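You operate a simulated robot arm through the tools that you are given. There is no shell and no other tool. Be economical: measure what you need, move in short steps, check, and stop when the job is done.

You run a simulated two-armed robot. Do the job below in one go: nothing can be reset, and whatever is moved stays where it is left.

Task
Wipe up the spill on the top of the crate table with the blue cloth and put it back.

The check looks at the end state, three seconds after you hand in, the way a careful person would. Anything else that was tipped, shoved, dropped, spilled or broken makes it a failure. Flat cloth is picked up by pressing the open fingertips on it (5 to 10 N) and closing them slowly along it; thin cloth reads only 2 to 8 mm in the jaws.

Robot
Two 7-joint arms with two-finger parallel grippers on one trunk, on a base that drives. Base frame: it is fixed to the floor where the robot stands at the start and does not move with it; the origin is under the middle of the robot, x ahead of it, y to its left, z up; the surface under the hand at the start is at about z = 86. Lengths are in cm, angles in rad, forces in N, time in s.
The left shoulder is at the start at [7, 16.3, 119.5], the right one opposite. With the tool pointing down near the work surface each hand reaches from about 40 to 88 cm from the robot's upright axis, wherever it stands, measured 20 degrees to its own side. Payload 3.43 kg a hand.
The tool frame of a hand sits at the grasp point between the pads (the TCP): z along the fingers, y along the line on which they close. The tips reach 3.4 cm beyond it. The gripper opens to 12.8 cm. The fingers are 2.4 cm wide and 1.2 cm thick; the gripper's body (4.8 by 13 cm) begins 9.6 cm behind the TCP.
Orientation is told as [roll, pitch, yaw] about the base's x, y, z axes, in that order, counted from this pose: with the fingers straight down and closing along the base's y, the tool's x points along the base's -x, its y along +y and its z along -z.

Tools
- The arms move only by the tool step_arm. It takes "left_plan", "right_plan" or both (then of equal length, played together; a hand with none holds still); each is a list of rows, each a list of 7 numbers: the shift along the tool's x, y, z in units of 40 mm (1.0 is 40 mm), then the turn, a rotation vector about the tool's x, y, z in units of 6 degrees (1.0 is 6 degrees), then the gripper command, from -1 (fully open) to 1 (shut), values between in proportion. In form: [[x, y, z, rx, ry, rz, grip], ...]. A call has 1 to 10 rows; each row shifts and turns the commanded pose from where the row before left it, along the tool's axes as they then stand. A call with a number of a shift or a turn outside -1 to 1 is refused whole. A row lasts 0.2 s, in which the tool goes at most 5 cm and 0.15 rad; a call with a longer step from one row to the next is refused whole, and so is a gripper value outside its range. Where a pose cannot be reached the arm comes as near as it can. A force on the tool above 40 N (or 10 N above the force at the start of the call, whichever is more), or a blocked arm, ends the call early, and 0.2 s more pass. Each finger travels about 15.3 cm/s and halts on what it meets, pressing with about 30 N; the grip force reading is that of the motor and also rises with nothing between the fingers. The clock runs only during rows and for 0.2 s after the last one: add rows that do not move to give the fingers time. The reply holds the time, the measured pose of the TCP, the force on the tool along the base axes, the opening and the grip force, in the units named above and with some noise, with the torque about the TCP (base axes, N m) and any sound that the robot's microphone picked up.
- Cameras (640 x 400 px; columns grow to the right, rows downward): "scene" is now at [13.18, -2.03, 141.49]; the picture's right is [-0.24, -0.97, 0.00], its down [-0.63, 0.15, -0.76] and it looks along [0.74, -0.18, -0.65] (base axes); focal length 263 px, centre (320, 200). "left" rides on the left gripper at [7.6, 1.1, -16] in its tool frame; the picture's right is [-0.15, 0.99, 0.00], its down [-0.88, -0.13, -0.46] and it looks along [-0.45, -0.07, 0.89] (tool axes); focal length 234 px, centre (320, 200). "right" rides on the right gripper at [7.6, -1.1, -16] in its tool frame; the picture's right is [0.15, 0.99, 0.00], its down [-0.88, 0.13, -0.46] and it looks along [-0.45, 0.07, 0.89] (tool axes); focal length 234 px, centre (320, 200). There is no depth. A picture from a camera that has moved, and an enlarged one, comes with that camera's place and axes in the base frame and with its lens.
- get_image(camera): a new picture of that camera. The clock stands still meanwhile.
- move_column(by): slides the trunk up (or, below 0, down) by that many cm; the arms and the scene camera ride with it, the base frame stays. It gives what a move gives, with no picture.
- roll_base(legs): drives the robot by 1 to 6 legs, each [ahead, left, turn to the left] in cm, cm and rad, along the robot's own axes; the way and the turn of a leg run together, so that a leg with both is an arc; at most 150 cm and 3.142 rad a leg. The arms and the cameras ride along, it lands a little off, and it stops where it bumps. It gives what a move gives.
- head_to(pan, tilt): turns the head with the scene camera to pan (to the left, within 1.501 rad either way) and tilt (down, from -0.506 to 1.204), counted from straight ahead of the robot. It gives what a move gives.
- enlarge(camera, box): a new picture of the part [left, top, right, bottom] of that camera's present view, enlarged. The clock stands still meanwhile.
- finish_job(): hands the job in; it is judged then, once.

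Go step by step. Nothing tells you exact positions but the pictures and the camera data: compare them with the known pose of the tool, close in by small moves and look again before you grip or let go. The budget is 120 turns and 108 pictures, counting those below and the enlarged ones. Unless the task says otherwise, let go and move clear before handing in.

The tools are called after "Call:" as a command line: name --argument value ..., lists and objects as JSON in quotes. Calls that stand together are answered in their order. step_arm: Moves the arms, as the interface text tells. Its arguments: {"type":"object","properties":{"left_plan":{"type":"array","items":{"type":"array","items":{"type":"number"}}},"right_plan":{"type":"array","items":{"type":"array","items":{"type":"number"}}}},"required":[]} The other tools are called the same way: move_column (by) slides the trunk up or down; roll_base (legs) drives the base; head_to (pan, tilt) turns the head that bears the scene camera; get_image (camera) takes a picture; enlarge (camera, box) takes an enlarged picture of a part of a camera's view; finish_job () hands the job in.

At the start:

```text
time: 0.0
left_ee_pos: [60.25, 16.57, 108.76]
left_ee_rot: [-0.001, 0.0, 0.001]
left_wrist_force: [0.0, -0.7, 0.0]
left_wrist_torque: [-0.02, 0.03, 0.0]
left_opening: 12.79
left_gripper_force: 0.0
right_ee_pos: [53.41, -27.64, 111.37]
right_ee_rot: [0.0, 0.0, 0.001]
right_wrist_force: [-0.3, 0.4, -0.1]
right_wrist_torque: [0.01, -0.01, 0.0]
right_opening: 12.82
right_gripper_force: 0.0
trunk travel left (down, up): [-67.5, 26.5]
robot x, y, heading: [-0.03, 0.26, -0.005]
head pan, tilt: [-0.237, 0.703]
```

scene: 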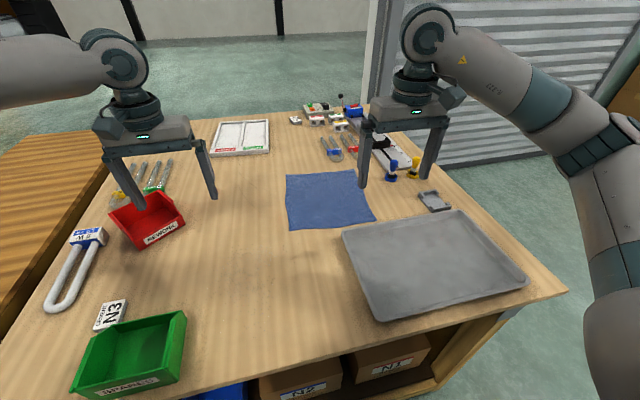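
right: 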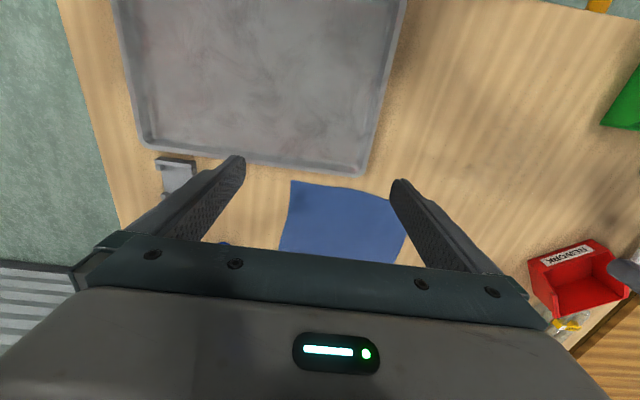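
left: 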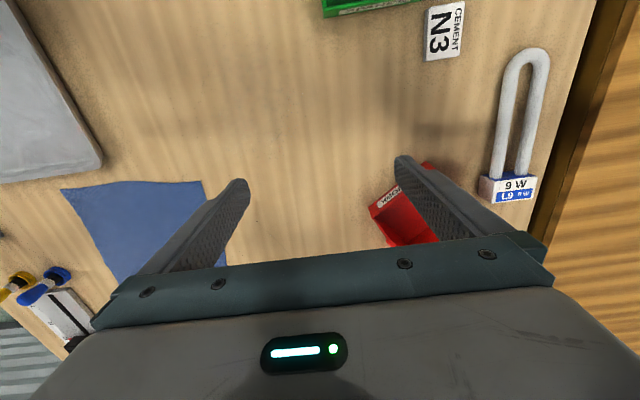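

I see the workbench with the blue cloth near its middle, and a slatted wooden surface on the left that may be the crate table. I'll turn the head to look around.

Call:
head_to --pan 1.1 --tilt 0.6

Call:
get_image --camera "scene"

```text
time: 1.5
left_ee_pos: [60.38, 16.56, 108.92]
left_ee_rot: [0.0, 0.0, -0.001]
left_wrist_force: [0.0, 0.2, 0.0]
left_wrist_torque: [0.03, -0.03, 0.02]
left_opening: 12.81
left_gripper_force: 0.0
right_ee_pos: [53.4, -27.63, 111.46]
right_ee_rot: [-0.001, 0.0, -0.001]
right_wrist_force: [-0.3, 0.4, 0.1]
right_wrist_torque: [-0.01, 0.03, 0.01]
right_opening: 12.8
right_gripper_force: 0.2
trunk travel left (down, up): [-67.5, 26.5]
robot x, y, heading: [0.0, 0.21, 0.001]
head pan, tilt: [1.1, 0.6]
```

```text
104 pictures are left
camera scene: at [8.96, 7.84, 142.39], right [0.89, -0.45, 0.0], down [-0.26, -0.5, -0.82], along [0.37, 0.73, -0.57], focal length 263 px, centre (320, 200)
```

scene: 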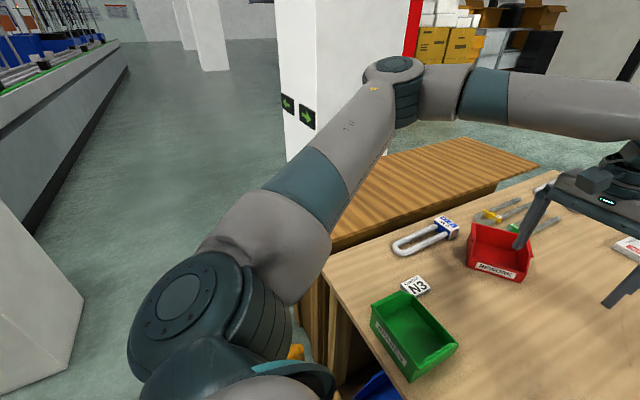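

The slatted table beyond the bench's left edge looks like the crate table. No spill shows yet, so I'll look from other angles.

Call:
head_to --pan 0.6 --tilt 0.5

Call:
get_image --camera "scene"

Call:
head_to --pan -0.9 --tilt 0.5

Call:
get_image --camera "scene"

```text
time: 2.4
left_ee_pos: [60.36, 16.43, 108.85]
left_ee_rot: [-0.002, 0.0, 0.0]
left_wrist_force: [0.0, -1.0, 0.2]
left_wrist_torque: [0.0, -0.02, 0.0]
left_opening: 12.79
left_gripper_force: 0.1
right_ee_pos: [53.48, -27.61, 111.36]
right_ee_rot: [0.001, 0.0, 0.0]
right_wrist_force: [0.1, -0.7, 0.0]
right_wrist_torque: [0.01, 0.0, 0.01]
right_opening: 12.81
right_gripper_force: 0.0
trunk travel left (down, up): [-67.5, 26.5]
robot x, y, heading: [-0.0, 0.24, 0.003]
head pan, tilt: [0.6, 0.499]
```

```text
103 pictures are left
camera scene: at [12.44, 5.11, 143.3], right [0.57, -0.82, 0.0], down [-0.4, -0.27, -0.88], along [0.72, 0.5, -0.48], focal length 263 px, centre (320, 200)
```

scene: 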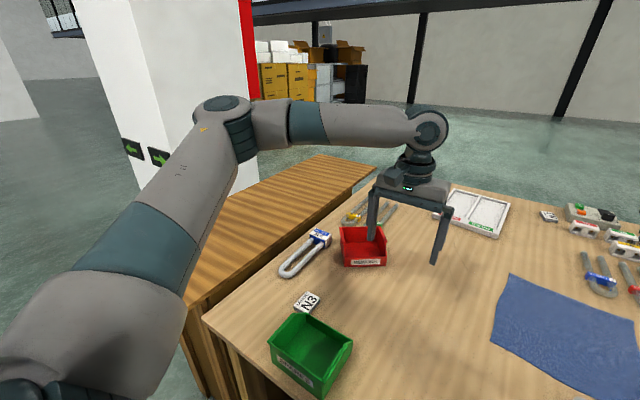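

```text
time: 4.0
left_ee_pos: [60.26, 16.51, 108.76]
left_ee_rot: [0.0, 0.002, -0.001]
left_wrist_force: [-0.3, 0.0, 0.9]
left_wrist_torque: [0.0, -0.03, 0.01]
left_opening: 12.81
left_gripper_force: 0.0
right_ee_pos: [53.5, -27.61, 111.29]
right_ee_rot: [0.0, 0.0, 0.001]
right_wrist_force: [-0.5, -0.1, 0.7]
right_wrist_torque: [0.02, -0.02, -0.02]
right_opening: 12.8
right_gripper_force: 0.0
trunk travel left (down, up): [-67.5, 26.5]
robot x, y, heading: [-0.21, 0.03, 0.003]
head pan, tilt: [-0.901, 0.499]
```

```text
102 pictures are left
camera scene: at [10.6, -7.16, 143.3], right [-0.78, -0.62, 0.0], down [-0.3, 0.38, -0.88], along [0.55, -0.69, -0.48], focal length 263 px, centre (320, 200)
```

scene: 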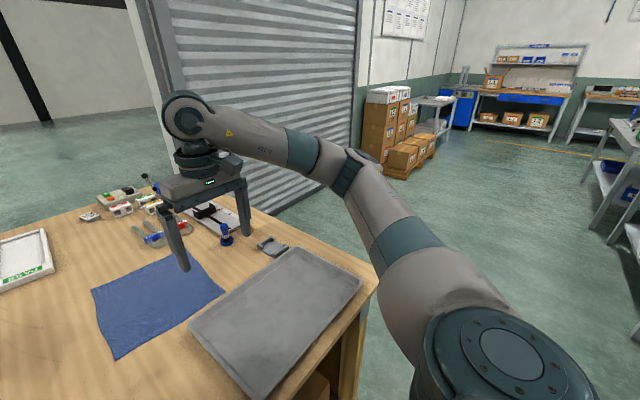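

The blue cloth lies at about (76, -18). The crate table spans roughly x 35–165, y 60–110, partly hidden by the left arm. I'll back off and drive left to find the spill before touching the cloth.

Call:
roll_base --legs '[[-35, 0, 0], [0, 75, 0]]'

Call:
head_to --pan 0.0 --tilt 0.55

Call:
get_image --camera "scene"

Call:
get_image --camera "left"

```text
time: 8.2
left_ee_pos: [24.91, 47.95, 108.59]
left_ee_rot: [-0.005, 0.0, 0.003]
left_wrist_force: [-1.0, 0.9, -0.2]
left_wrist_torque: [-0.07, -0.01, -0.01]
left_opening: 12.82
left_gripper_force: 0.1
right_ee_pos: [18.12, 3.88, 111.67]
right_ee_rot: [-0.006, -0.002, 0.003]
right_wrist_force: [0.4, 0.5, 0.8]
right_wrist_torque: [-0.09, 0.0, -0.01]
right_opening: 12.84
right_gripper_force: 0.0
trunk travel left (down, up): [-67.5, 26.5]
robot x, y, heading: [-35.05, 30.75, 0.002]
head pan, tilt: [-0.901, 0.499]
stopped in leg 2: the robot was blocked; the commanded pose is now the measured one
```

```text
time: 9.4
left_ee_pos: [25.09, 47.15, 108.78]
left_ee_rot: [0.001, 0.0, 0.0]
left_wrist_force: [-1.0, -0.5, -0.1]
left_wrist_torque: [0.0, 0.01, -0.03]
left_opening: 12.78
left_gripper_force: 0.1
right_ee_pos: [18.17, 3.05, 111.45]
right_ee_rot: [0.0, -0.004, 0.002]
right_wrist_force: [-0.2, 0.2, 0.3]
right_wrist_torque: [0.01, 0.0, -0.04]
right_opening: 12.8
right_gripper_force: 0.1
trunk travel left (down, up): [-67.5, 26.5]
robot x, y, heading: [-35.43, 30.37, -0.005]
head pan, tilt: [0.0, 0.55]
```

```text
101 pictures are left
camera scene: at [-21.32, 30.55, 142.84], right [0.0, -1.0, 0.0], down [-0.52, 0.0, -0.85], along [0.85, 0.0, -0.52], focal length 263 px, centre (320, 200)
```

scene: 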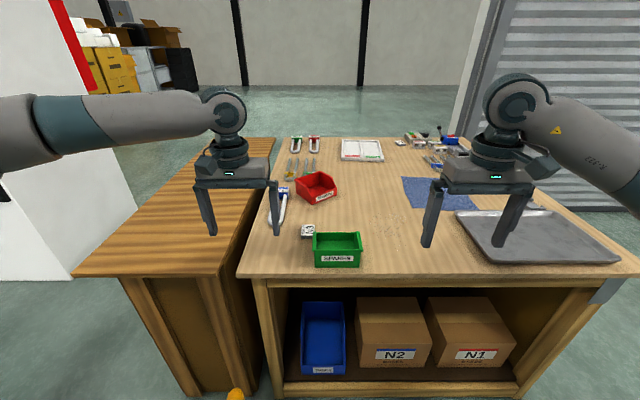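

```text
100 pictures are left
camera left: at [17.53, 48.25, 124.66], right [0.14, 0.99, 0.0], down [0.88, -0.13, 0.45], along [0.45, -0.07, -0.89], focal length 234 px, centre (320, 200)
```

left: 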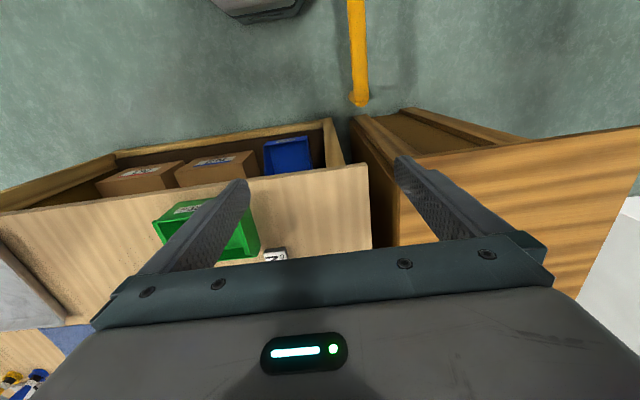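

I notice speckles on the bench near pixel (385, 220). The bench with the boxes beneath may be the crate table. I'll enlarge both areas.

Call:
enlarge --camera "scene" --box '[290, 130, 500, 260]'

Call:
enlarge --camera "scene" --box '[60, 130, 290, 280]'

Call:
head_to --pan 0.6 --tilt 1.0

Call:
get_image --camera "scene"

```text
3.05 times, centred on (395, 195) of scene
camera zoom: at [-21.32, 30.55, 142.84], right [0.0, -1.0, 0.0], down [-0.52, 0.0, -0.85], along [0.85, 0.0, -0.52], focal length 803 px, centre (91, 215)
```

zoom: 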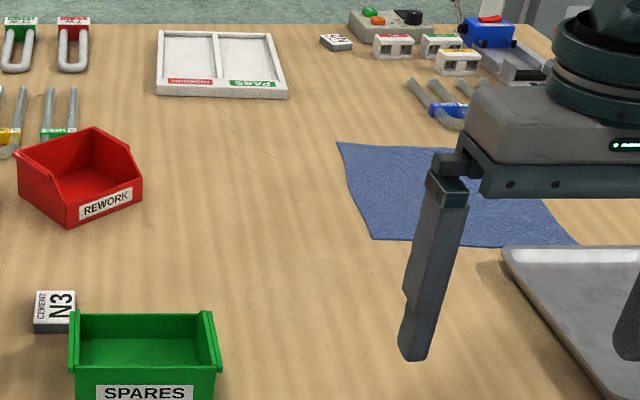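

```text
2.67 times, centred on (175, 205) of scene
camera zoom: at [-21.32, 30.55, 142.84], right [0.0, -1.0, 0.0], down [-0.52, 0.0, -0.85], along [0.85, 0.0, -0.52], focal length 702 px, centre (707, 187)
```

zoom: 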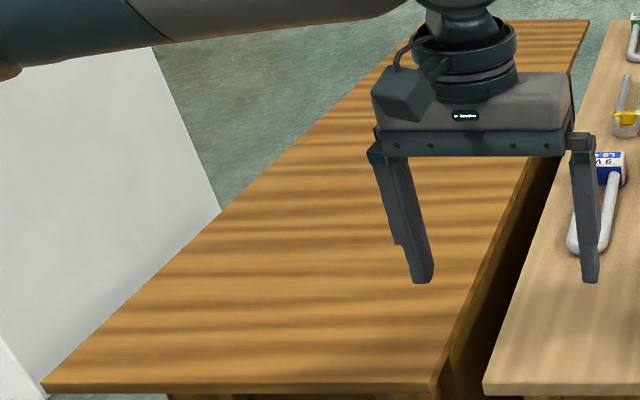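

```text
time: 10.4
left_ee_pos: [25.06, 47.24, 108.81]
left_ee_rot: [0.0, 0.001, 0.001]
left_wrist_force: [-0.7, -0.8, -0.6]
left_wrist_torque: [-0.03, 0.02, -0.01]
left_opening: 12.78
left_gripper_force: 0.0
right_ee_pos: [18.2, 3.06, 111.47]
right_ee_rot: [0.001, -0.002, 0.003]
right_wrist_force: [-0.3, -0.6, 0.6]
right_wrist_torque: [-0.01, 0.02, -0.04]
right_opening: 12.8
right_gripper_force: 0.1
trunk travel left (down, up): [-67.5, 26.5]
robot x, y, heading: [-35.38, 30.49, 0.002]
head pan, tilt: [0.6, 1.0]
```

```text
97 pictures are left
camera scene: at [-24.55, 34.49, 139.19], right [0.56, -0.83, 0.0], down [-0.69, -0.47, -0.54], along [0.45, 0.31, -0.84], focal length 263 px, centre (320, 200)
```

scene: 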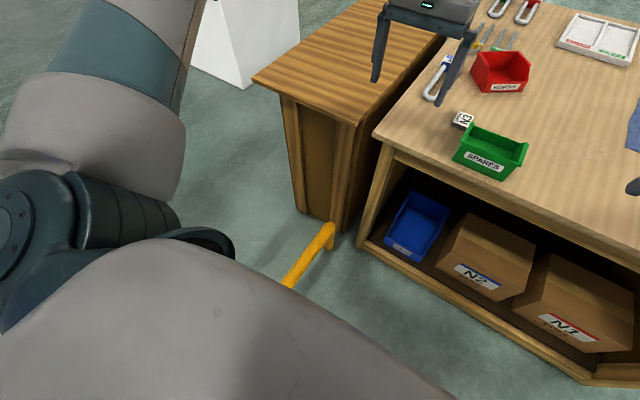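

A yellow floor bar blocked the drive, and no clear spill is visible yet. I'll look around the rest of the room for another table.

Call:
head_to --pan 1.5 --tilt 0.4

Call:
get_image --camera "scene"

Call:
head_to --pan -1.5 --tilt 0.4

Call:
get_image --camera "scene"

```text
time: 11.6
left_ee_pos: [25.13, 47.17, 108.73]
left_ee_rot: [0.001, 0.002, 0.002]
left_wrist_force: [-0.2, 0.8, 0.1]
left_wrist_torque: [0.04, -0.01, 0.02]
left_opening: 12.78
left_gripper_force: 0.1
right_ee_pos: [18.16, 3.09, 111.46]
right_ee_rot: [0.0, -0.001, 0.002]
right_wrist_force: [-0.4, 0.0, 0.1]
right_wrist_torque: [0.02, -0.01, 0.01]
right_opening: 12.79
right_gripper_force: 0.0
trunk travel left (down, up): [-67.5, 26.5]
robot x, y, heading: [-35.32, 30.9, -0.005]
head pan, tilt: [1.499, 0.4]
```

```text
96 pictures are left
camera scene: at [-29.64, 39.79, 144.21], right [1.0, -0.07, 0.0], down [-0.03, -0.39, -0.92], along [0.07, 0.92, -0.39], focal length 263 px, centre (320, 200)
```

scene: 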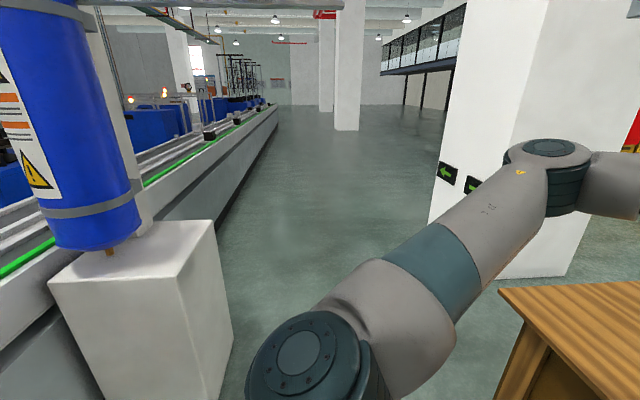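

```text
time: 14.2
left_ee_pos: [25.01, 47.19, 108.71]
left_ee_rot: [-0.001, 0.003, 0.001]
left_wrist_force: [1.0, 0.3, 0.1]
left_wrist_torque: [-0.03, 0.01, 0.01]
left_opening: 12.8
left_gripper_force: 0.0
right_ee_pos: [18.22, 3.11, 111.38]
right_ee_rot: [0.001, -0.002, 0.001]
right_wrist_force: [0.4, -0.1, 0.3]
right_wrist_torque: [0.0, -0.01, -0.02]
right_opening: 12.79
right_gripper_force: 0.0
trunk travel left (down, up): [-67.5, 26.5]
robot x, y, heading: [-35.04, 30.84, 0.003]
head pan, tilt: [-1.499, 0.4]
```

```text
95 pictures are left
camera scene: at [-29.64, 21.31, 144.22], right [-1.0, -0.07, 0.0], down [-0.03, 0.39, -0.92], along [0.07, -0.92, -0.39], focal length 263 px, centre (320, 200)
```

scene: 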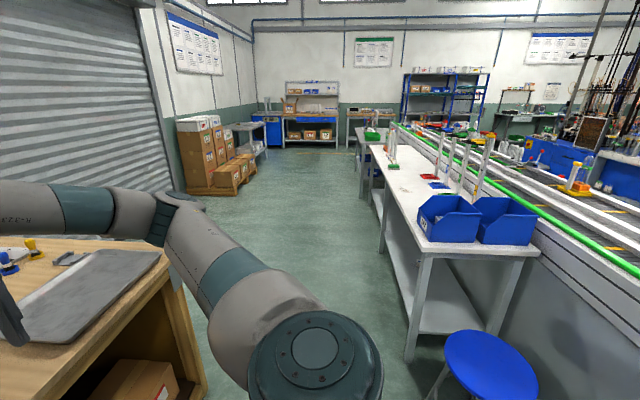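

Those far tables are scenery, so the spill must be on one of the two near tables. I'll zoom in closely on the bench middle.

Call:
head_to --pan -0.2 --tilt 0.55

Call:
enlarge --camera "scene" --box '[250, 160, 400, 260]'

Call:
get_image --camera "scene"

Call:
get_image --camera "right"

```text
time: 15.7
left_ee_pos: [25.1, 47.14, 108.59]
left_ee_rot: [0.001, 0.002, 0.001]
left_wrist_force: [0.3, 0.3, 0.1]
left_wrist_torque: [-0.01, -0.02, -0.01]
left_opening: 12.8
left_gripper_force: 0.0
right_ee_pos: [18.14, 3.02, 111.35]
right_ee_rot: [0.001, -0.002, 0.003]
right_wrist_force: [-0.7, -0.2, -1.0]
right_wrist_torque: [-0.02, 0.02, -0.01]
right_opening: 12.82
right_gripper_force: 0.1
trunk travel left (down, up): [-67.5, 26.5]
robot x, y, heading: [-35.23, 30.61, 0.001]
head pan, tilt: [-0.201, 0.55]
```

```text
4.00 times, centred on (325, 210) of scene
camera zoom: at [-21.51, 28.76, 142.84], right [-0.2, -0.98, 0.0], down [-0.51, 0.1, -0.85], along [0.84, -0.17, -0.52], focal length 1054 px, centre (300, 160)
```

zoom: 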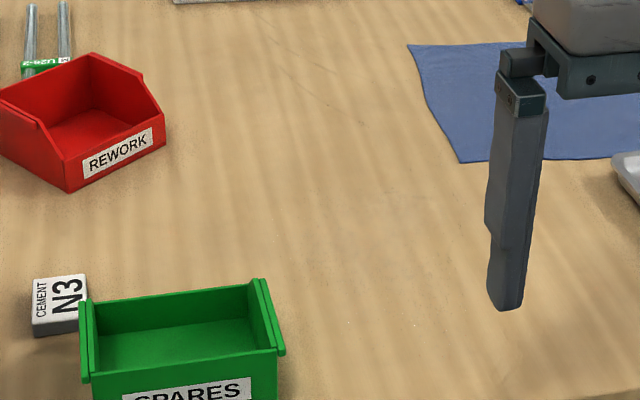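

```text
93 pictures are left
camera scene: at [-21.51, 28.76, 142.84], right [-0.2, -0.98, 0.0], down [-0.51, 0.1, -0.85], along [0.84, -0.17, -0.52], focal length 263 px, centre (320, 200)
```

scene: 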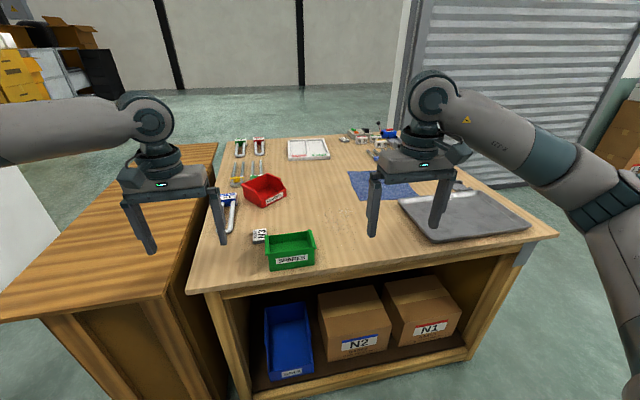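

```text
92 pictures are left
camera right: at [10.54, 1.88, 127.27], right [-0.15, 0.99, 0.0], down [0.88, 0.13, 0.46], along [0.45, 0.07, -0.89], focal length 234 px, centre (320, 200)
```

right: 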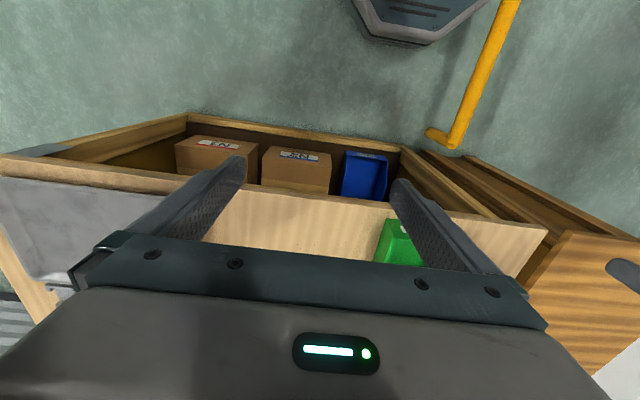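

No spill is obvious yet; it may be a clear liquid. I'll raise the trunk for a steeper view of both tops and zoom in.

Call:
move_column --by 26

Call:
head_to --pan 0.3 --tilt 0.65

Call:
get_image --camera "scene"

Call:
get_image --camera "left"

```text
time: 18.4
left_ee_pos: [25.05, 47.31, 134.7]
left_ee_rot: [0.002, 0.003, 0.003]
left_wrist_force: [0.6, 0.7, -0.1]
left_wrist_torque: [-0.02, -0.02, -0.01]
left_opening: 12.8
left_gripper_force: 0.1
right_ee_pos: [18.21, 3.01, 137.51]
right_ee_rot: [0.0, -0.001, 0.003]
right_wrist_force: [0.5, -0.1, -0.4]
right_wrist_torque: [0.0, 0.01, -0.03]
right_opening: 12.79
right_gripper_force: 0.0
trunk travel left (down, up): [-93.5, 0.5]
robot x, y, heading: [-35.51, 30.5, -0.003]
head pan, tilt: [-0.201, 0.55]
```

```text
time: 19.3
left_ee_pos: [25.08, 47.29, 134.58]
left_ee_rot: [-0.001, 0.0, 0.002]
left_wrist_force: [0.5, -0.4, -0.1]
left_wrist_torque: [0.0, 0.0, -0.01]
left_opening: 12.77
left_gripper_force: 0.1
right_ee_pos: [18.19, 3.01, 137.49]
right_ee_rot: [-0.001, -0.003, 0.0]
right_wrist_force: [-0.4, -0.6, 0.0]
right_wrist_torque: [0.03, 0.0, 0.02]
right_opening: 12.77
right_gripper_force: 0.1
trunk travel left (down, up): [-93.5, 0.5]
robot x, y, heading: [-35.43, 30.42, -0.002]
head pan, tilt: [0.3, 0.649]
```

```text
91 pictures are left
camera scene: at [-22.01, 33.11, 167.96], right [0.29, -0.96, 0.0], down [-0.58, -0.18, -0.8], along [0.76, 0.23, -0.6], focal length 263 px, centre (320, 200)
```

scene: 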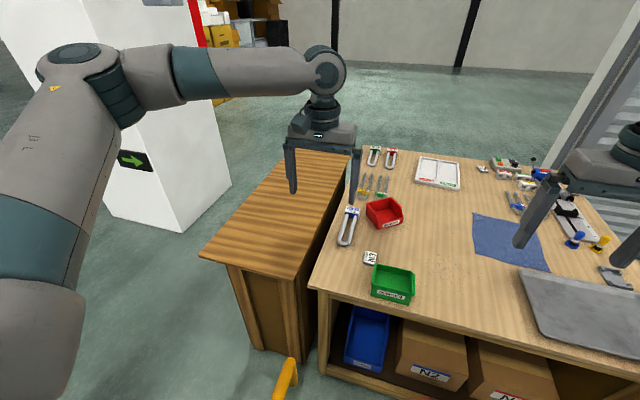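

```text
90 pictures are left
camera left: at [17.52, 48.24, 150.68], right [0.14, 0.99, 0.0], down [0.88, -0.13, 0.45], along [0.45, -0.07, -0.89], focal length 234 px, centre (320, 200)
```

left: 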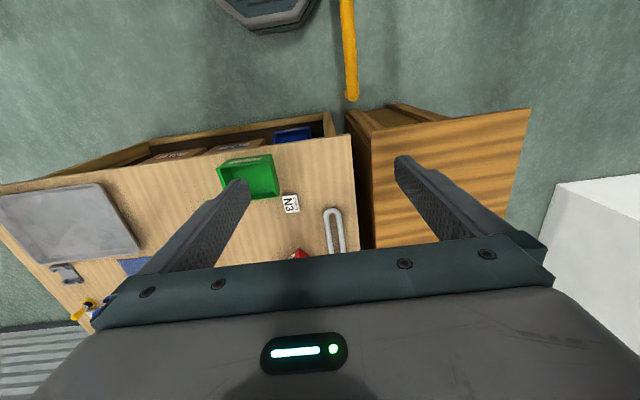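

From higher up, I'll zoom in on the left table top and the bench top.

Call:
enlarge --camera "scene" --box '[195, 145, 365, 265]'

Call:
enlarge --camera "scene" --box '[370, 180, 540, 300]'

```text
3.33 times, centred on (280, 205) of scene
camera zoom: at [-22.01, 33.11, 167.96], right [0.29, -0.96, 0.0], down [-0.58, -0.18, -0.8], along [0.76, 0.23, -0.6], focal length 878 px, centre (453, 183)
```

zoom: 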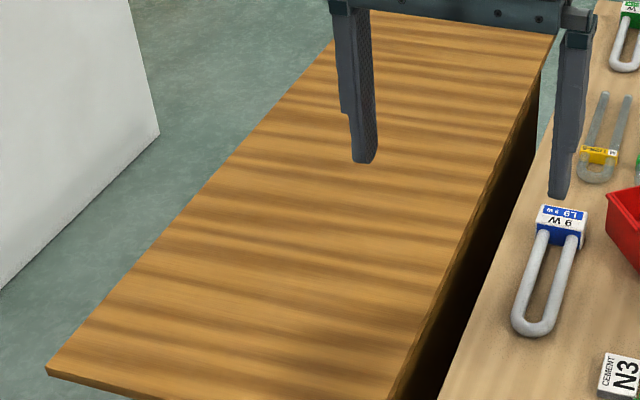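

```text
3.33 times, centred on (455, 240) of scene
camera zoom: at [-22.01, 33.11, 167.96], right [0.29, -0.96, 0.0], down [-0.58, -0.18, -0.8], along [0.76, 0.23, -0.6], focal length 878 px, centre (-130, 67)
```

zoom: 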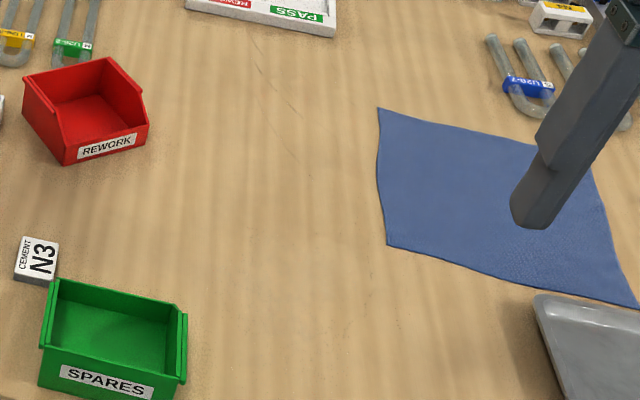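

Neither near top shows a spill, so there may be another table behind the robot. I'll turn right part way, with the hands high, and look behind.

Call:
roll_base --legs '[[0, 0, -1.0]]'

Call:
head_to --pan -0.5 --tilt 0.6

Call:
get_image --camera "scene"

Call:
head_to --pan -1.5 --tilt 0.6

Call:
get_image --camera "scene"

```text
time: 22.2
left_ee_pos: [11.23, -11.28, 134.67]
left_ee_rot: [0.0, 0.003, -0.999]
left_wrist_force: [-1.2, 0.4, 0.1]
left_wrist_torque: [0.04, 0.05, -0.02]
left_opening: 12.8
left_gripper_force: 0.1
right_ee_pos: [-29.62, -29.25, 137.48]
right_ee_rot: [0.0, -0.003, -1.001]
right_wrist_force: [-0.3, 0.2, -0.4]
right_wrist_torque: [0.02, 0.04, 0.0]
right_opening: 12.78
right_gripper_force: 0.0
trunk travel left (down, up): [-93.5, 0.5]
robot x, y, heading: [-35.21, 30.53, -1.006]
head pan, tilt: [0.3, 0.649]
```

```text
time: 23.4
left_ee_pos: [11.13, -11.33, 134.78]
left_ee_rot: [-0.002, 0.004, -1.001]
left_wrist_force: [0.3, -0.5, 0.4]
left_wrist_torque: [0.0, 0.02, 0.02]
left_opening: 12.79
left_gripper_force: 0.0
right_ee_pos: [-29.65, -29.29, 137.45]
right_ee_rot: [0.0, -0.002, -1.001]
right_wrist_force: [-1.2, 0.7, -0.1]
right_wrist_torque: [0.0, 0.0, 0.01]
right_opening: 12.77
right_gripper_force: 0.2
trunk travel left (down, up): [-93.5, 0.5]
robot x, y, heading: [-35.39, 30.58, -1.003]
head pan, tilt: [-0.499, 0.6]
```

```text
87 pictures are left
camera scene: at [-32.0, 17.5, 168.39], right [-1.0, -0.07, 0.0], down [-0.04, 0.56, -0.82], along [0.06, -0.82, -0.57], focal length 263 px, centre (320, 200)
```

scene: 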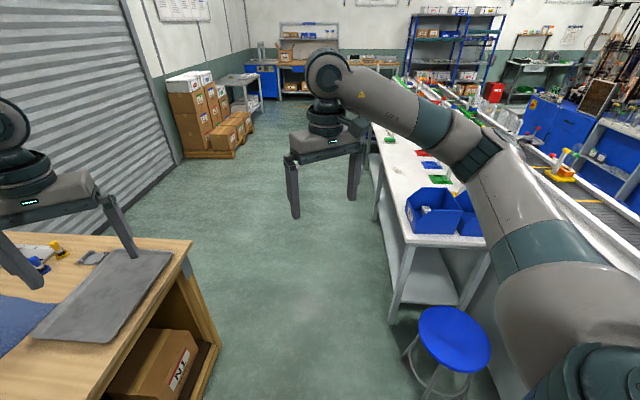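

```text
time: 24.6
left_ee_pos: [11.2, -11.36, 134.88]
left_ee_rot: [-0.001, 0.002, -0.998]
left_wrist_force: [0.0, 0.4, 0.3]
left_wrist_torque: [-0.04, 0.02, 0.02]
left_opening: 12.79
left_gripper_force: 0.0
right_ee_pos: [-29.74, -29.29, 137.39]
right_ee_rot: [0.0, 0.0, -1.004]
right_wrist_force: [-0.3, 0.6, 0.1]
right_wrist_torque: [0.0, -0.03, 0.02]
right_opening: 12.82
right_gripper_force: 0.0
trunk travel left (down, up): [-93.5, 0.5]
robot x, y, heading: [-35.36, 30.55, -1.002]
head pan, tilt: [-1.499, 0.6]
```

```text
86 pictures are left
camera scene: at [-39.72, 21.02, 168.39], right [-0.6, 0.8, 0.0], down [0.45, 0.34, -0.83], along [-0.66, -0.49, -0.56], focal length 263 px, centre (320, 200)
```

scene: 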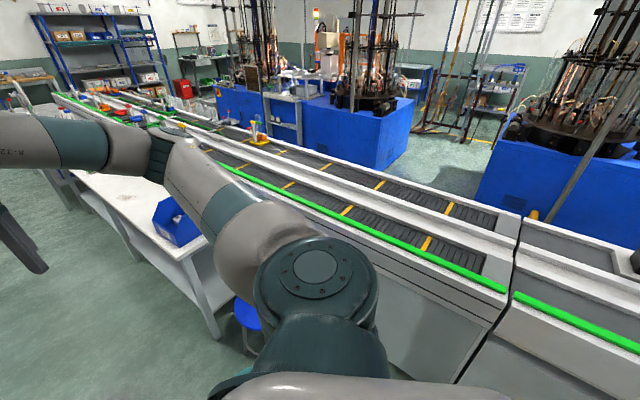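

Nothing suitable is behind, so the left table, built like a crate, is the likely one. I'll turn part way back so the arm no longer hides its top.

Call:
roll_base --legs '[[0, 0, 0.45]]'

Call:
head_to --pan 0.95 --tilt 0.6

Call:
get_image --camera "scene"

```text
time: 26.3
left_ee_pos: [24.59, 12.89, 134.75]
left_ee_rot: [0.004, 0.001, -0.551]
left_wrist_force: [-0.4, 0.0, -0.5]
left_wrist_torque: [0.0, 0.02, 0.0]
left_opening: 12.79
left_gripper_force: 0.0
right_ee_pos: [-4.3, -21.0, 137.27]
right_ee_rot: [0.002, -0.004, -0.553]
right_wrist_force: [-0.4, 0.1, -0.1]
right_wrist_torque: [0.03, -0.01, 0.0]
right_opening: 12.8
right_gripper_force: 0.0
trunk travel left (down, up): [-93.5, 0.5]
robot x, y, heading: [-35.09, 30.96, -0.549]
head pan, tilt: [-1.499, 0.6]
```

```text
time: 28.6
left_ee_pos: [24.69, 12.93, 134.77]
left_ee_rot: [0.0, 0.003, -0.552]
left_wrist_force: [1.2, 0.6, -0.3]
left_wrist_torque: [0.0, 0.0, 0.02]
left_opening: 12.82
left_gripper_force: 0.1
right_ee_pos: [-4.21, -20.96, 137.48]
right_ee_rot: [-0.001, -0.002, -0.552]
right_wrist_force: [0.1, -0.1, 0.7]
right_wrist_torque: [0.01, 0.0, 0.01]
right_opening: 12.79
right_gripper_force: 0.1
trunk travel left (down, up): [-93.5, 0.5]
robot x, y, heading: [-35.12, 30.38, -0.552]
head pan, tilt: [0.949, 0.6]
```

```text
85 pictures are left
camera scene: at [-22.9, 31.31, 168.39], right [0.39, -0.92, 0.0], down [-0.52, -0.22, -0.82], along [0.76, 0.32, -0.57], focal length 263 px, centre (320, 200)
```

scene: 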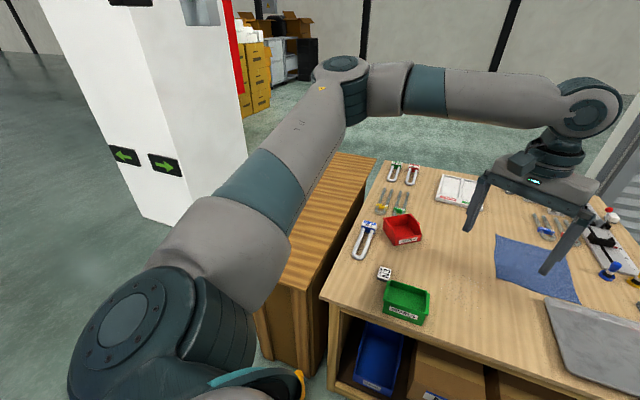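

The previously hidden middle and far part of the left table is now visible. I'll zoom in on it.

Call:
enlarge --camera "scene" --box '[270, 145, 400, 235]'

Call:
enlarge --camera "scene" --box '[370, 160, 500, 250]'

Call:
enlarge --camera "scene" --box '[400, 230, 560, 340]'

```text
4.44 times, centred on (335, 190) of scene
camera zoom: at [-22.9, 31.31, 168.39], right [0.39, -0.92, 0.0], down [-0.52, -0.22, -0.82], along [0.76, 0.32, -0.57], focal length 1171 px, centre (253, 244)
```

zoom: 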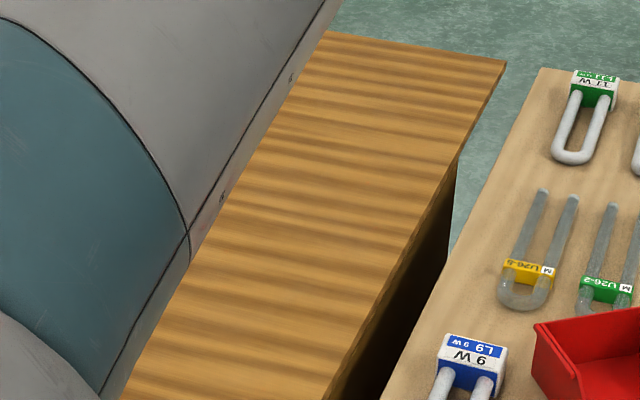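

```text
4.44 times, centred on (435, 205) of scene
camera zoom: at [-22.9, 31.31, 168.39], right [0.39, -0.92, 0.0], down [-0.52, -0.22, -0.82], along [0.76, 0.32, -0.57], focal length 1171 px, centre (-191, 178)
```

zoom: 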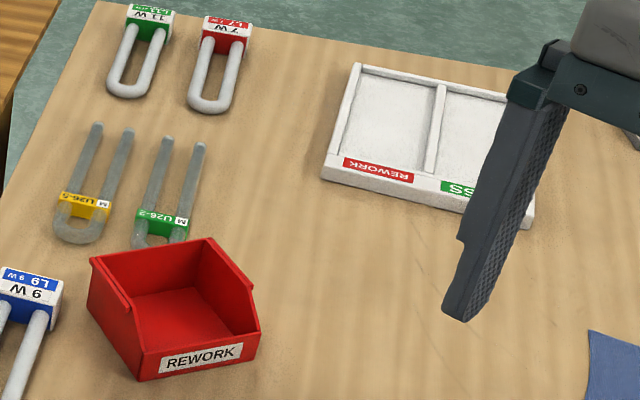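

```text
3.64 times, centred on (480, 285) of scene
camera zoom: at [-22.9, 31.31, 168.39], right [0.39, -0.92, 0.0], down [-0.52, -0.22, -0.82], along [0.76, 0.32, -0.57], focal length 958 px, centre (-262, -109)
```

zoom: 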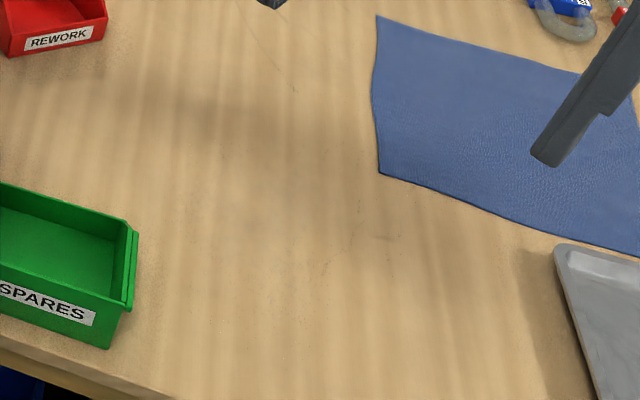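

Both near tops look clean from here. I'll check the white table with the blue bins and the table by the stacked boxes, in case one of those is meant.

Call:
head_to --pan -1.1 --tilt 0.4

Call:
enlarge --camera "scene" --box '[150, 50, 330, 180]'

Call:
enlarge --camera "scene" --box '[330, 70, 540, 220]'

Call:
get_image --camera "scene"

```text
time: 30.5
left_ee_pos: [24.85, 12.97, 134.75]
left_ee_rot: [0.001, 0.001, -0.553]
left_wrist_force: [-0.4, -1.0, 0.4]
left_wrist_torque: [-0.03, 0.0, 0.03]
left_opening: 12.8
left_gripper_force: 0.0
right_ee_pos: [-4.25, -20.93, 137.56]
right_ee_rot: [-0.001, -0.002, -0.552]
right_wrist_force: [-0.8, -0.1, 0.1]
right_wrist_torque: [0.0, 0.01, -0.03]
right_opening: 12.77
right_gripper_force: 0.0
trunk travel left (down, up): [-93.5, 0.5]
robot x, y, heading: [-35.33, 30.17, -0.554]
head pan, tilt: [-1.1, 0.4]
```

```text
3.08 times, centred on (240, 115) of scene
camera zoom: at [-31.82, 18.66, 170.21], right [-1.0, 0.08, 0.0], down [0.03, 0.39, -0.92], along [-0.07, -0.92, -0.39], focal length 810 px, centre (566, 462)
```

zoom: 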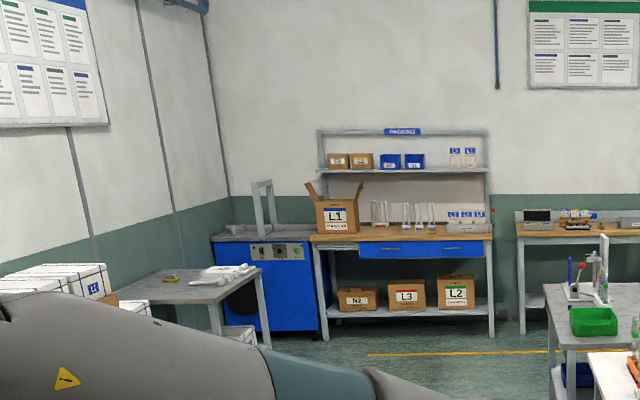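

```text
2.67 times, centred on (435, 145) of scene
camera zoom: at [-31.82, 18.66, 170.21], right [-1.0, 0.08, 0.0], down [0.03, 0.39, -0.92], along [-0.07, -0.92, -0.39], focal length 702 px, centre (13, 347)
```

zoom: 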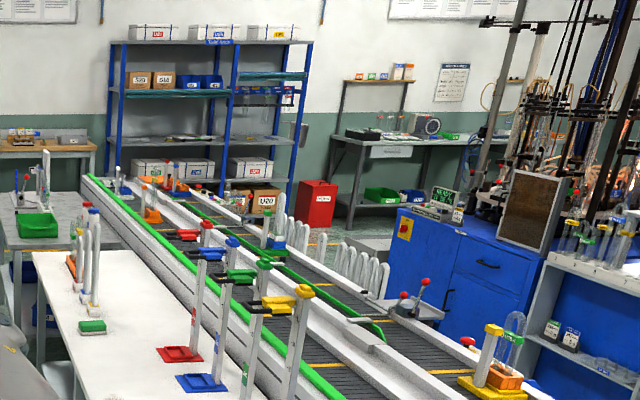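

```text
79 pictures are left
camera scene: at [-31.82, 18.66, 170.21], right [-1.0, 0.08, 0.0], down [0.03, 0.39, -0.92], along [-0.07, -0.92, -0.39], focal length 263 px, centre (320, 200)
```

scene: 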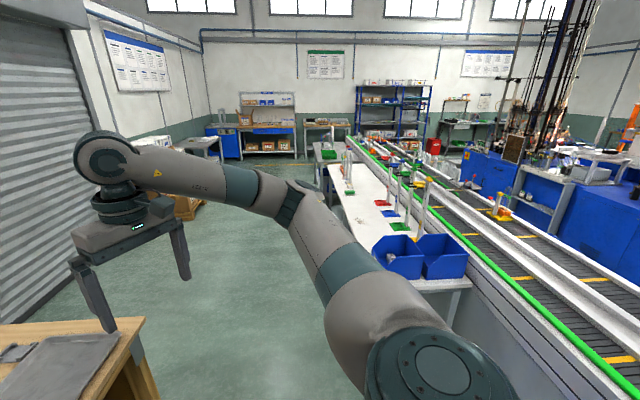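

The distant tables look like scenery. The yellow rail suggests the near end of the crate-like table is reached from its corner, so I'll go there and inspect its top with the left hand camera.

Call:
roll_base --legs '[[0, 0, 0.553], [30, -6, 0], [0, 0, 0.6]]'

Call:
get_image --camera "left"

Call:
head_to --pan 0.2 --tilt 0.75

Call:
get_image --camera "scene"

```text
time: 35.8
left_ee_pos: [35.06, 71.62, 134.7]
left_ee_rot: [-0.001, 0.002, 0.595]
left_wrist_force: [-1.4, 0.0, 0.3]
left_wrist_torque: [0.0, 0.03, 0.03]
left_opening: 12.78
left_gripper_force: 0.0
right_ee_pos: [54.17, 31.12, 137.36]
right_ee_rot: [0.001, -0.002, 0.596]
right_wrist_force: [0.3, -0.4, -0.7]
right_wrist_torque: [0.01, 0.02, 0.02]
right_opening: 12.8
right_gripper_force: 0.1
trunk travel left (down, up): [-93.5, 0.5]
robot x, y, heading: [-5.93, 23.9, 0.595]
head pan, tilt: [-1.1, 0.4]
```

```text
78 pictures are left
camera left: at [28.26, 68.21, 150.68], right [-0.43, 0.9, 0.0], down [0.8, 0.39, 0.45], along [0.41, 0.2, -0.89], focal length 234 px, centre (320, 200)
```

left: 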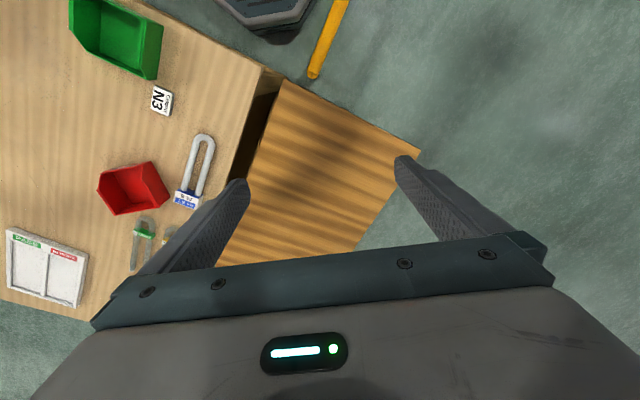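

```text
time: 37.2
left_ee_pos: [34.97, 71.74, 134.74]
left_ee_rot: [0.0, 0.002, 0.595]
left_wrist_force: [-1.3, -0.3, 0.0]
left_wrist_torque: [-0.02, 0.02, -0.03]
left_opening: 12.77
left_gripper_force: 0.1
right_ee_pos: [54.08, 31.19, 137.37]
right_ee_rot: [0.002, -0.001, 0.595]
right_wrist_force: [0.0, -0.6, -0.9]
right_wrist_torque: [-0.01, -0.04, 0.0]
right_opening: 12.81
right_gripper_force: 0.0
trunk travel left (down, up): [-93.5, 0.5]
robot x, y, heading: [-5.7, 24.18, 0.594]
head pan, tilt: [0.201, 0.75]
```

```text
77 pictures are left
camera scene: at [4.24, 32.88, 167.1], right [0.71, -0.7, 0.0], down [-0.48, -0.49, -0.73], along [0.51, 0.52, -0.68], focal length 263 px, centre (320, 200)
```

scene: 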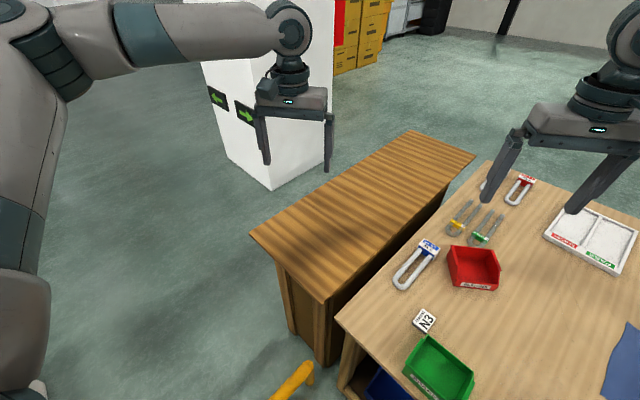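

The whole left table top is now unobstructed. I'll zoom in on it in two parts.

Call:
enlarge --camera "scene" --box '[240, 190, 400, 310]'

Call:
enlarge --camera "scene" --box '[330, 125, 480, 225]'

```text
3.33 times, centred on (320, 250) of scene
camera zoom: at [4.24, 32.88, 167.1], right [0.71, -0.7, 0.0], down [-0.48, -0.49, -0.73], along [0.51, 0.52, -0.68], focal length 878 px, centre (320, 33)
```

zoom: 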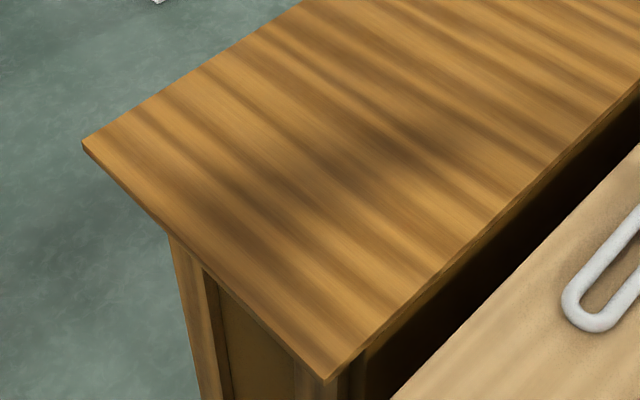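

```text
4.00 times, centred on (405, 175) of scene
camera zoom: at [4.24, 32.88, 167.1], right [0.71, -0.7, 0.0], down [-0.48, -0.49, -0.73], along [0.51, 0.52, -0.68], focal length 1054 px, centre (-20, 300)
```

zoom: 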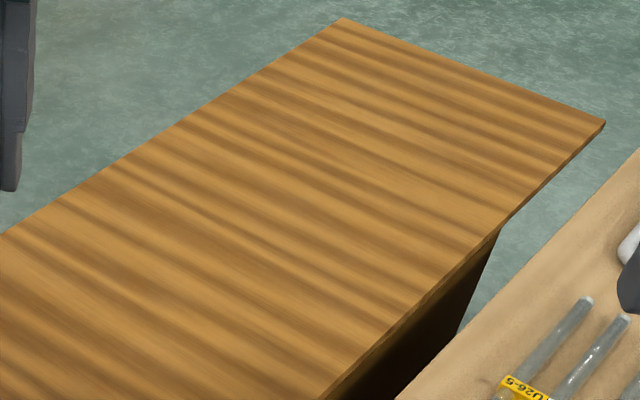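

The left table shows only shadows. I'll check the rest of the bench, then the distant small table by the stacked crates.

Call:
roll_base --legs '[[0, 0, -0.6], [0, -24, 0]]'

Call:
head_to --pan -0.2 --tilt 0.8

Call:
get_image --camera "scene"

Call:
head_to --pan -0.85 --tilt 0.2

Call:
get_image --camera "scene"

```text
time: 40.7
left_ee_pos: [54.71, 16.96, 134.77]
left_ee_rot: [-0.002, 0.003, 0.008]
left_wrist_force: [-0.4, 0.2, 1.0]
left_wrist_torque: [-0.07, 0.0, 0.03]
left_opening: 12.81
left_gripper_force: 0.0
right_ee_pos: [47.96, -27.25, 137.51]
right_ee_rot: [-0.002, -0.002, 0.005]
right_wrist_force: [-0.3, -0.1, -0.1]
right_wrist_torque: [-0.03, -0.01, 0.02]
right_opening: 12.8
right_gripper_force: 0.1
trunk travel left (down, up): [-93.5, 0.5]
robot x, y, heading: [-5.62, 0.01, 0.008]
head pan, tilt: [0.201, 0.75]
```

```text
time: 41.5
left_ee_pos: [54.55, 16.47, 134.67]
left_ee_rot: [0.001, 0.0, 0.005]
left_wrist_force: [-0.5, 0.3, -0.3]
left_wrist_torque: [0.03, 0.0, -0.01]
left_opening: 12.81
left_gripper_force: 0.0
right_ee_pos: [47.98, -27.69, 137.42]
right_ee_rot: [0.001, -0.002, 0.005]
right_wrist_force: [-0.3, 0.1, -0.7]
right_wrist_torque: [0.04, 0.0, 0.02]
right_opening: 12.78
right_gripper_force: 0.0
trunk travel left (down, up): [-93.5, 0.5]
robot x, y, heading: [-5.8, 0.22, 0.006]
head pan, tilt: [-0.201, 0.799]
```

```text
74 pictures are left
camera scene: at [7.29, -2.0, 166.7], right [-0.19, -0.98, 0.0], down [-0.7, 0.14, -0.7], along [0.68, -0.14, -0.72], focal length 263 px, centre (320, 200)
```

scene: 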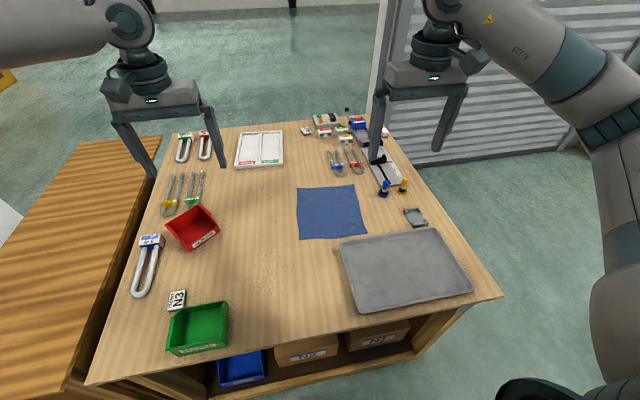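

```text
time: 42.6
left_ee_pos: [54.68, 16.66, 134.77]
left_ee_rot: [0.0, 0.002, 0.007]
left_wrist_force: [0.2, -0.7, -0.1]
left_wrist_torque: [0.0, -0.02, 0.0]
left_opening: 12.81
left_gripper_force: 0.0
right_ee_pos: [47.97, -27.56, 137.47]
right_ee_rot: [-0.001, -0.003, 0.005]
right_wrist_force: [-0.1, -0.5, 0.4]
right_wrist_torque: [0.01, -0.02, 0.01]
right_opening: 12.8
right_gripper_force: 0.1
trunk travel left (down, up): [-93.5, 0.5]
robot x, y, heading: [-5.67, -0.14, 0.004]
head pan, tilt: [-0.85, 0.201]
```

```text
73 pictures are left
camera scene: at [5.56, -7.18, 172.06], right [-0.75, -0.66, 0.0], down [-0.13, 0.15, -0.98], along [0.65, -0.73, -0.2], focal length 263 px, centre (320, 200)
```

scene: 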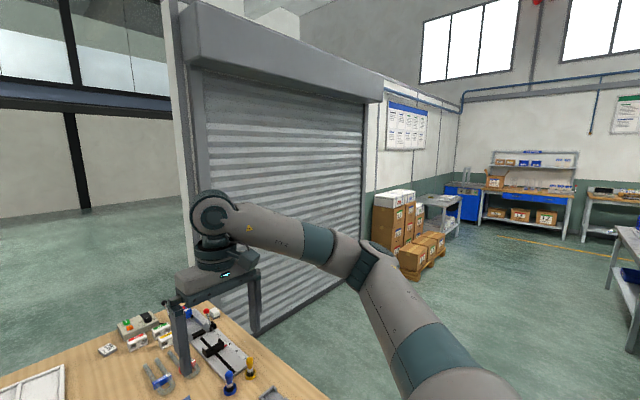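

I'll search the bench top from this high viewpoint in zoomed parts.

Call:
head_to --pan -0.2 --tilt 0.8

Call:
enlarge --camera "scene" --box '[220, 160, 350, 250]'

Call:
enlarge --camera "scene" --box '[220, 230, 350, 345]'

Call:
enlarge --camera "scene" --box '[340, 180, 510, 310]'

```text
time: 43.6
left_ee_pos: [54.52, 16.63, 134.67]
left_ee_rot: [-0.001, 0.003, 0.007]
left_wrist_force: [0.2, 1.0, 0.1]
left_wrist_torque: [-0.02, -0.04, 0.01]
left_opening: 12.79
left_gripper_force: 0.0
right_ee_pos: [48.0, -27.53, 137.42]
right_ee_rot: [-0.001, -0.002, 0.005]
right_wrist_force: [0.2, 0.1, 0.0]
right_wrist_torque: [0.02, -0.01, 0.03]
right_opening: 12.82
right_gripper_force: 0.1
trunk travel left (down, up): [-93.5, 0.5]
robot x, y, heading: [-5.88, -0.27, 0.007]
head pan, tilt: [-0.201, 0.799]
```

```text
4.44 times, centred on (285, 205) of scene
camera zoom: at [7.28, -1.84, 166.71], right [-0.2, -0.98, 0.0], down [-0.7, 0.14, -0.7], along [0.68, -0.14, -0.72], focal length 1171 px, centre (476, 178)
```

zoom: 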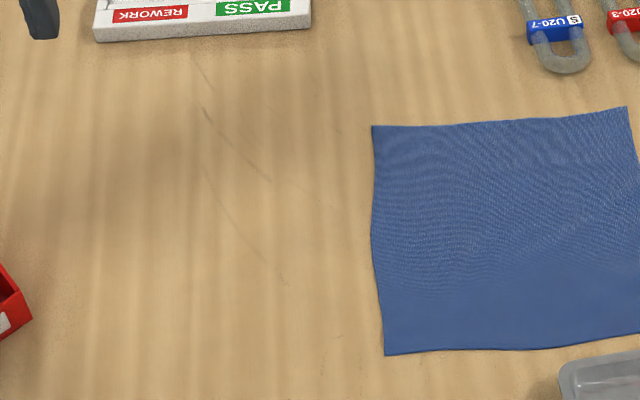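

```text
3.48 times, centred on (285, 288) of scene
camera zoom: at [7.28, -1.84, 166.71], right [-0.2, -0.98, 0.0], down [-0.7, 0.14, -0.7], along [0.68, -0.14, -0.72], focal length 916 px, centre (442, -104)
```

zoom: 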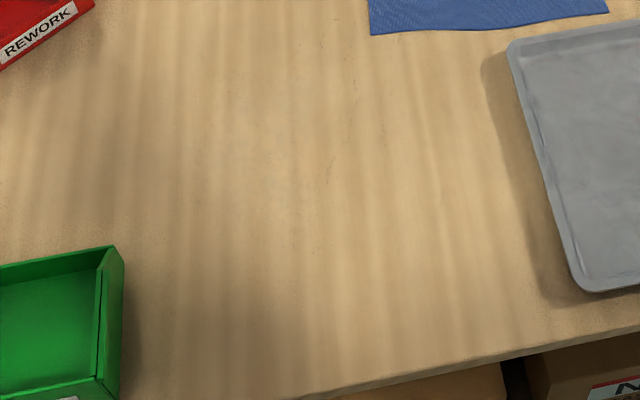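

```text
3.08 times, centred on (425, 245) of scene
camera zoom: at [7.28, -1.84, 166.71], right [-0.2, -0.98, 0.0], down [-0.7, 0.14, -0.7], along [0.68, -0.14, -0.72], focal length 810 px, centre (-3, 62)
```

zoom: 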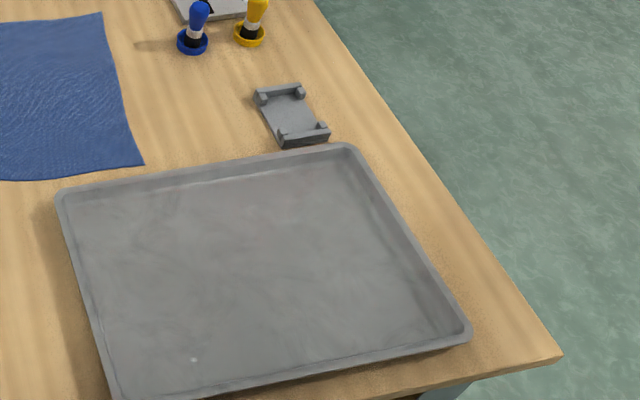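

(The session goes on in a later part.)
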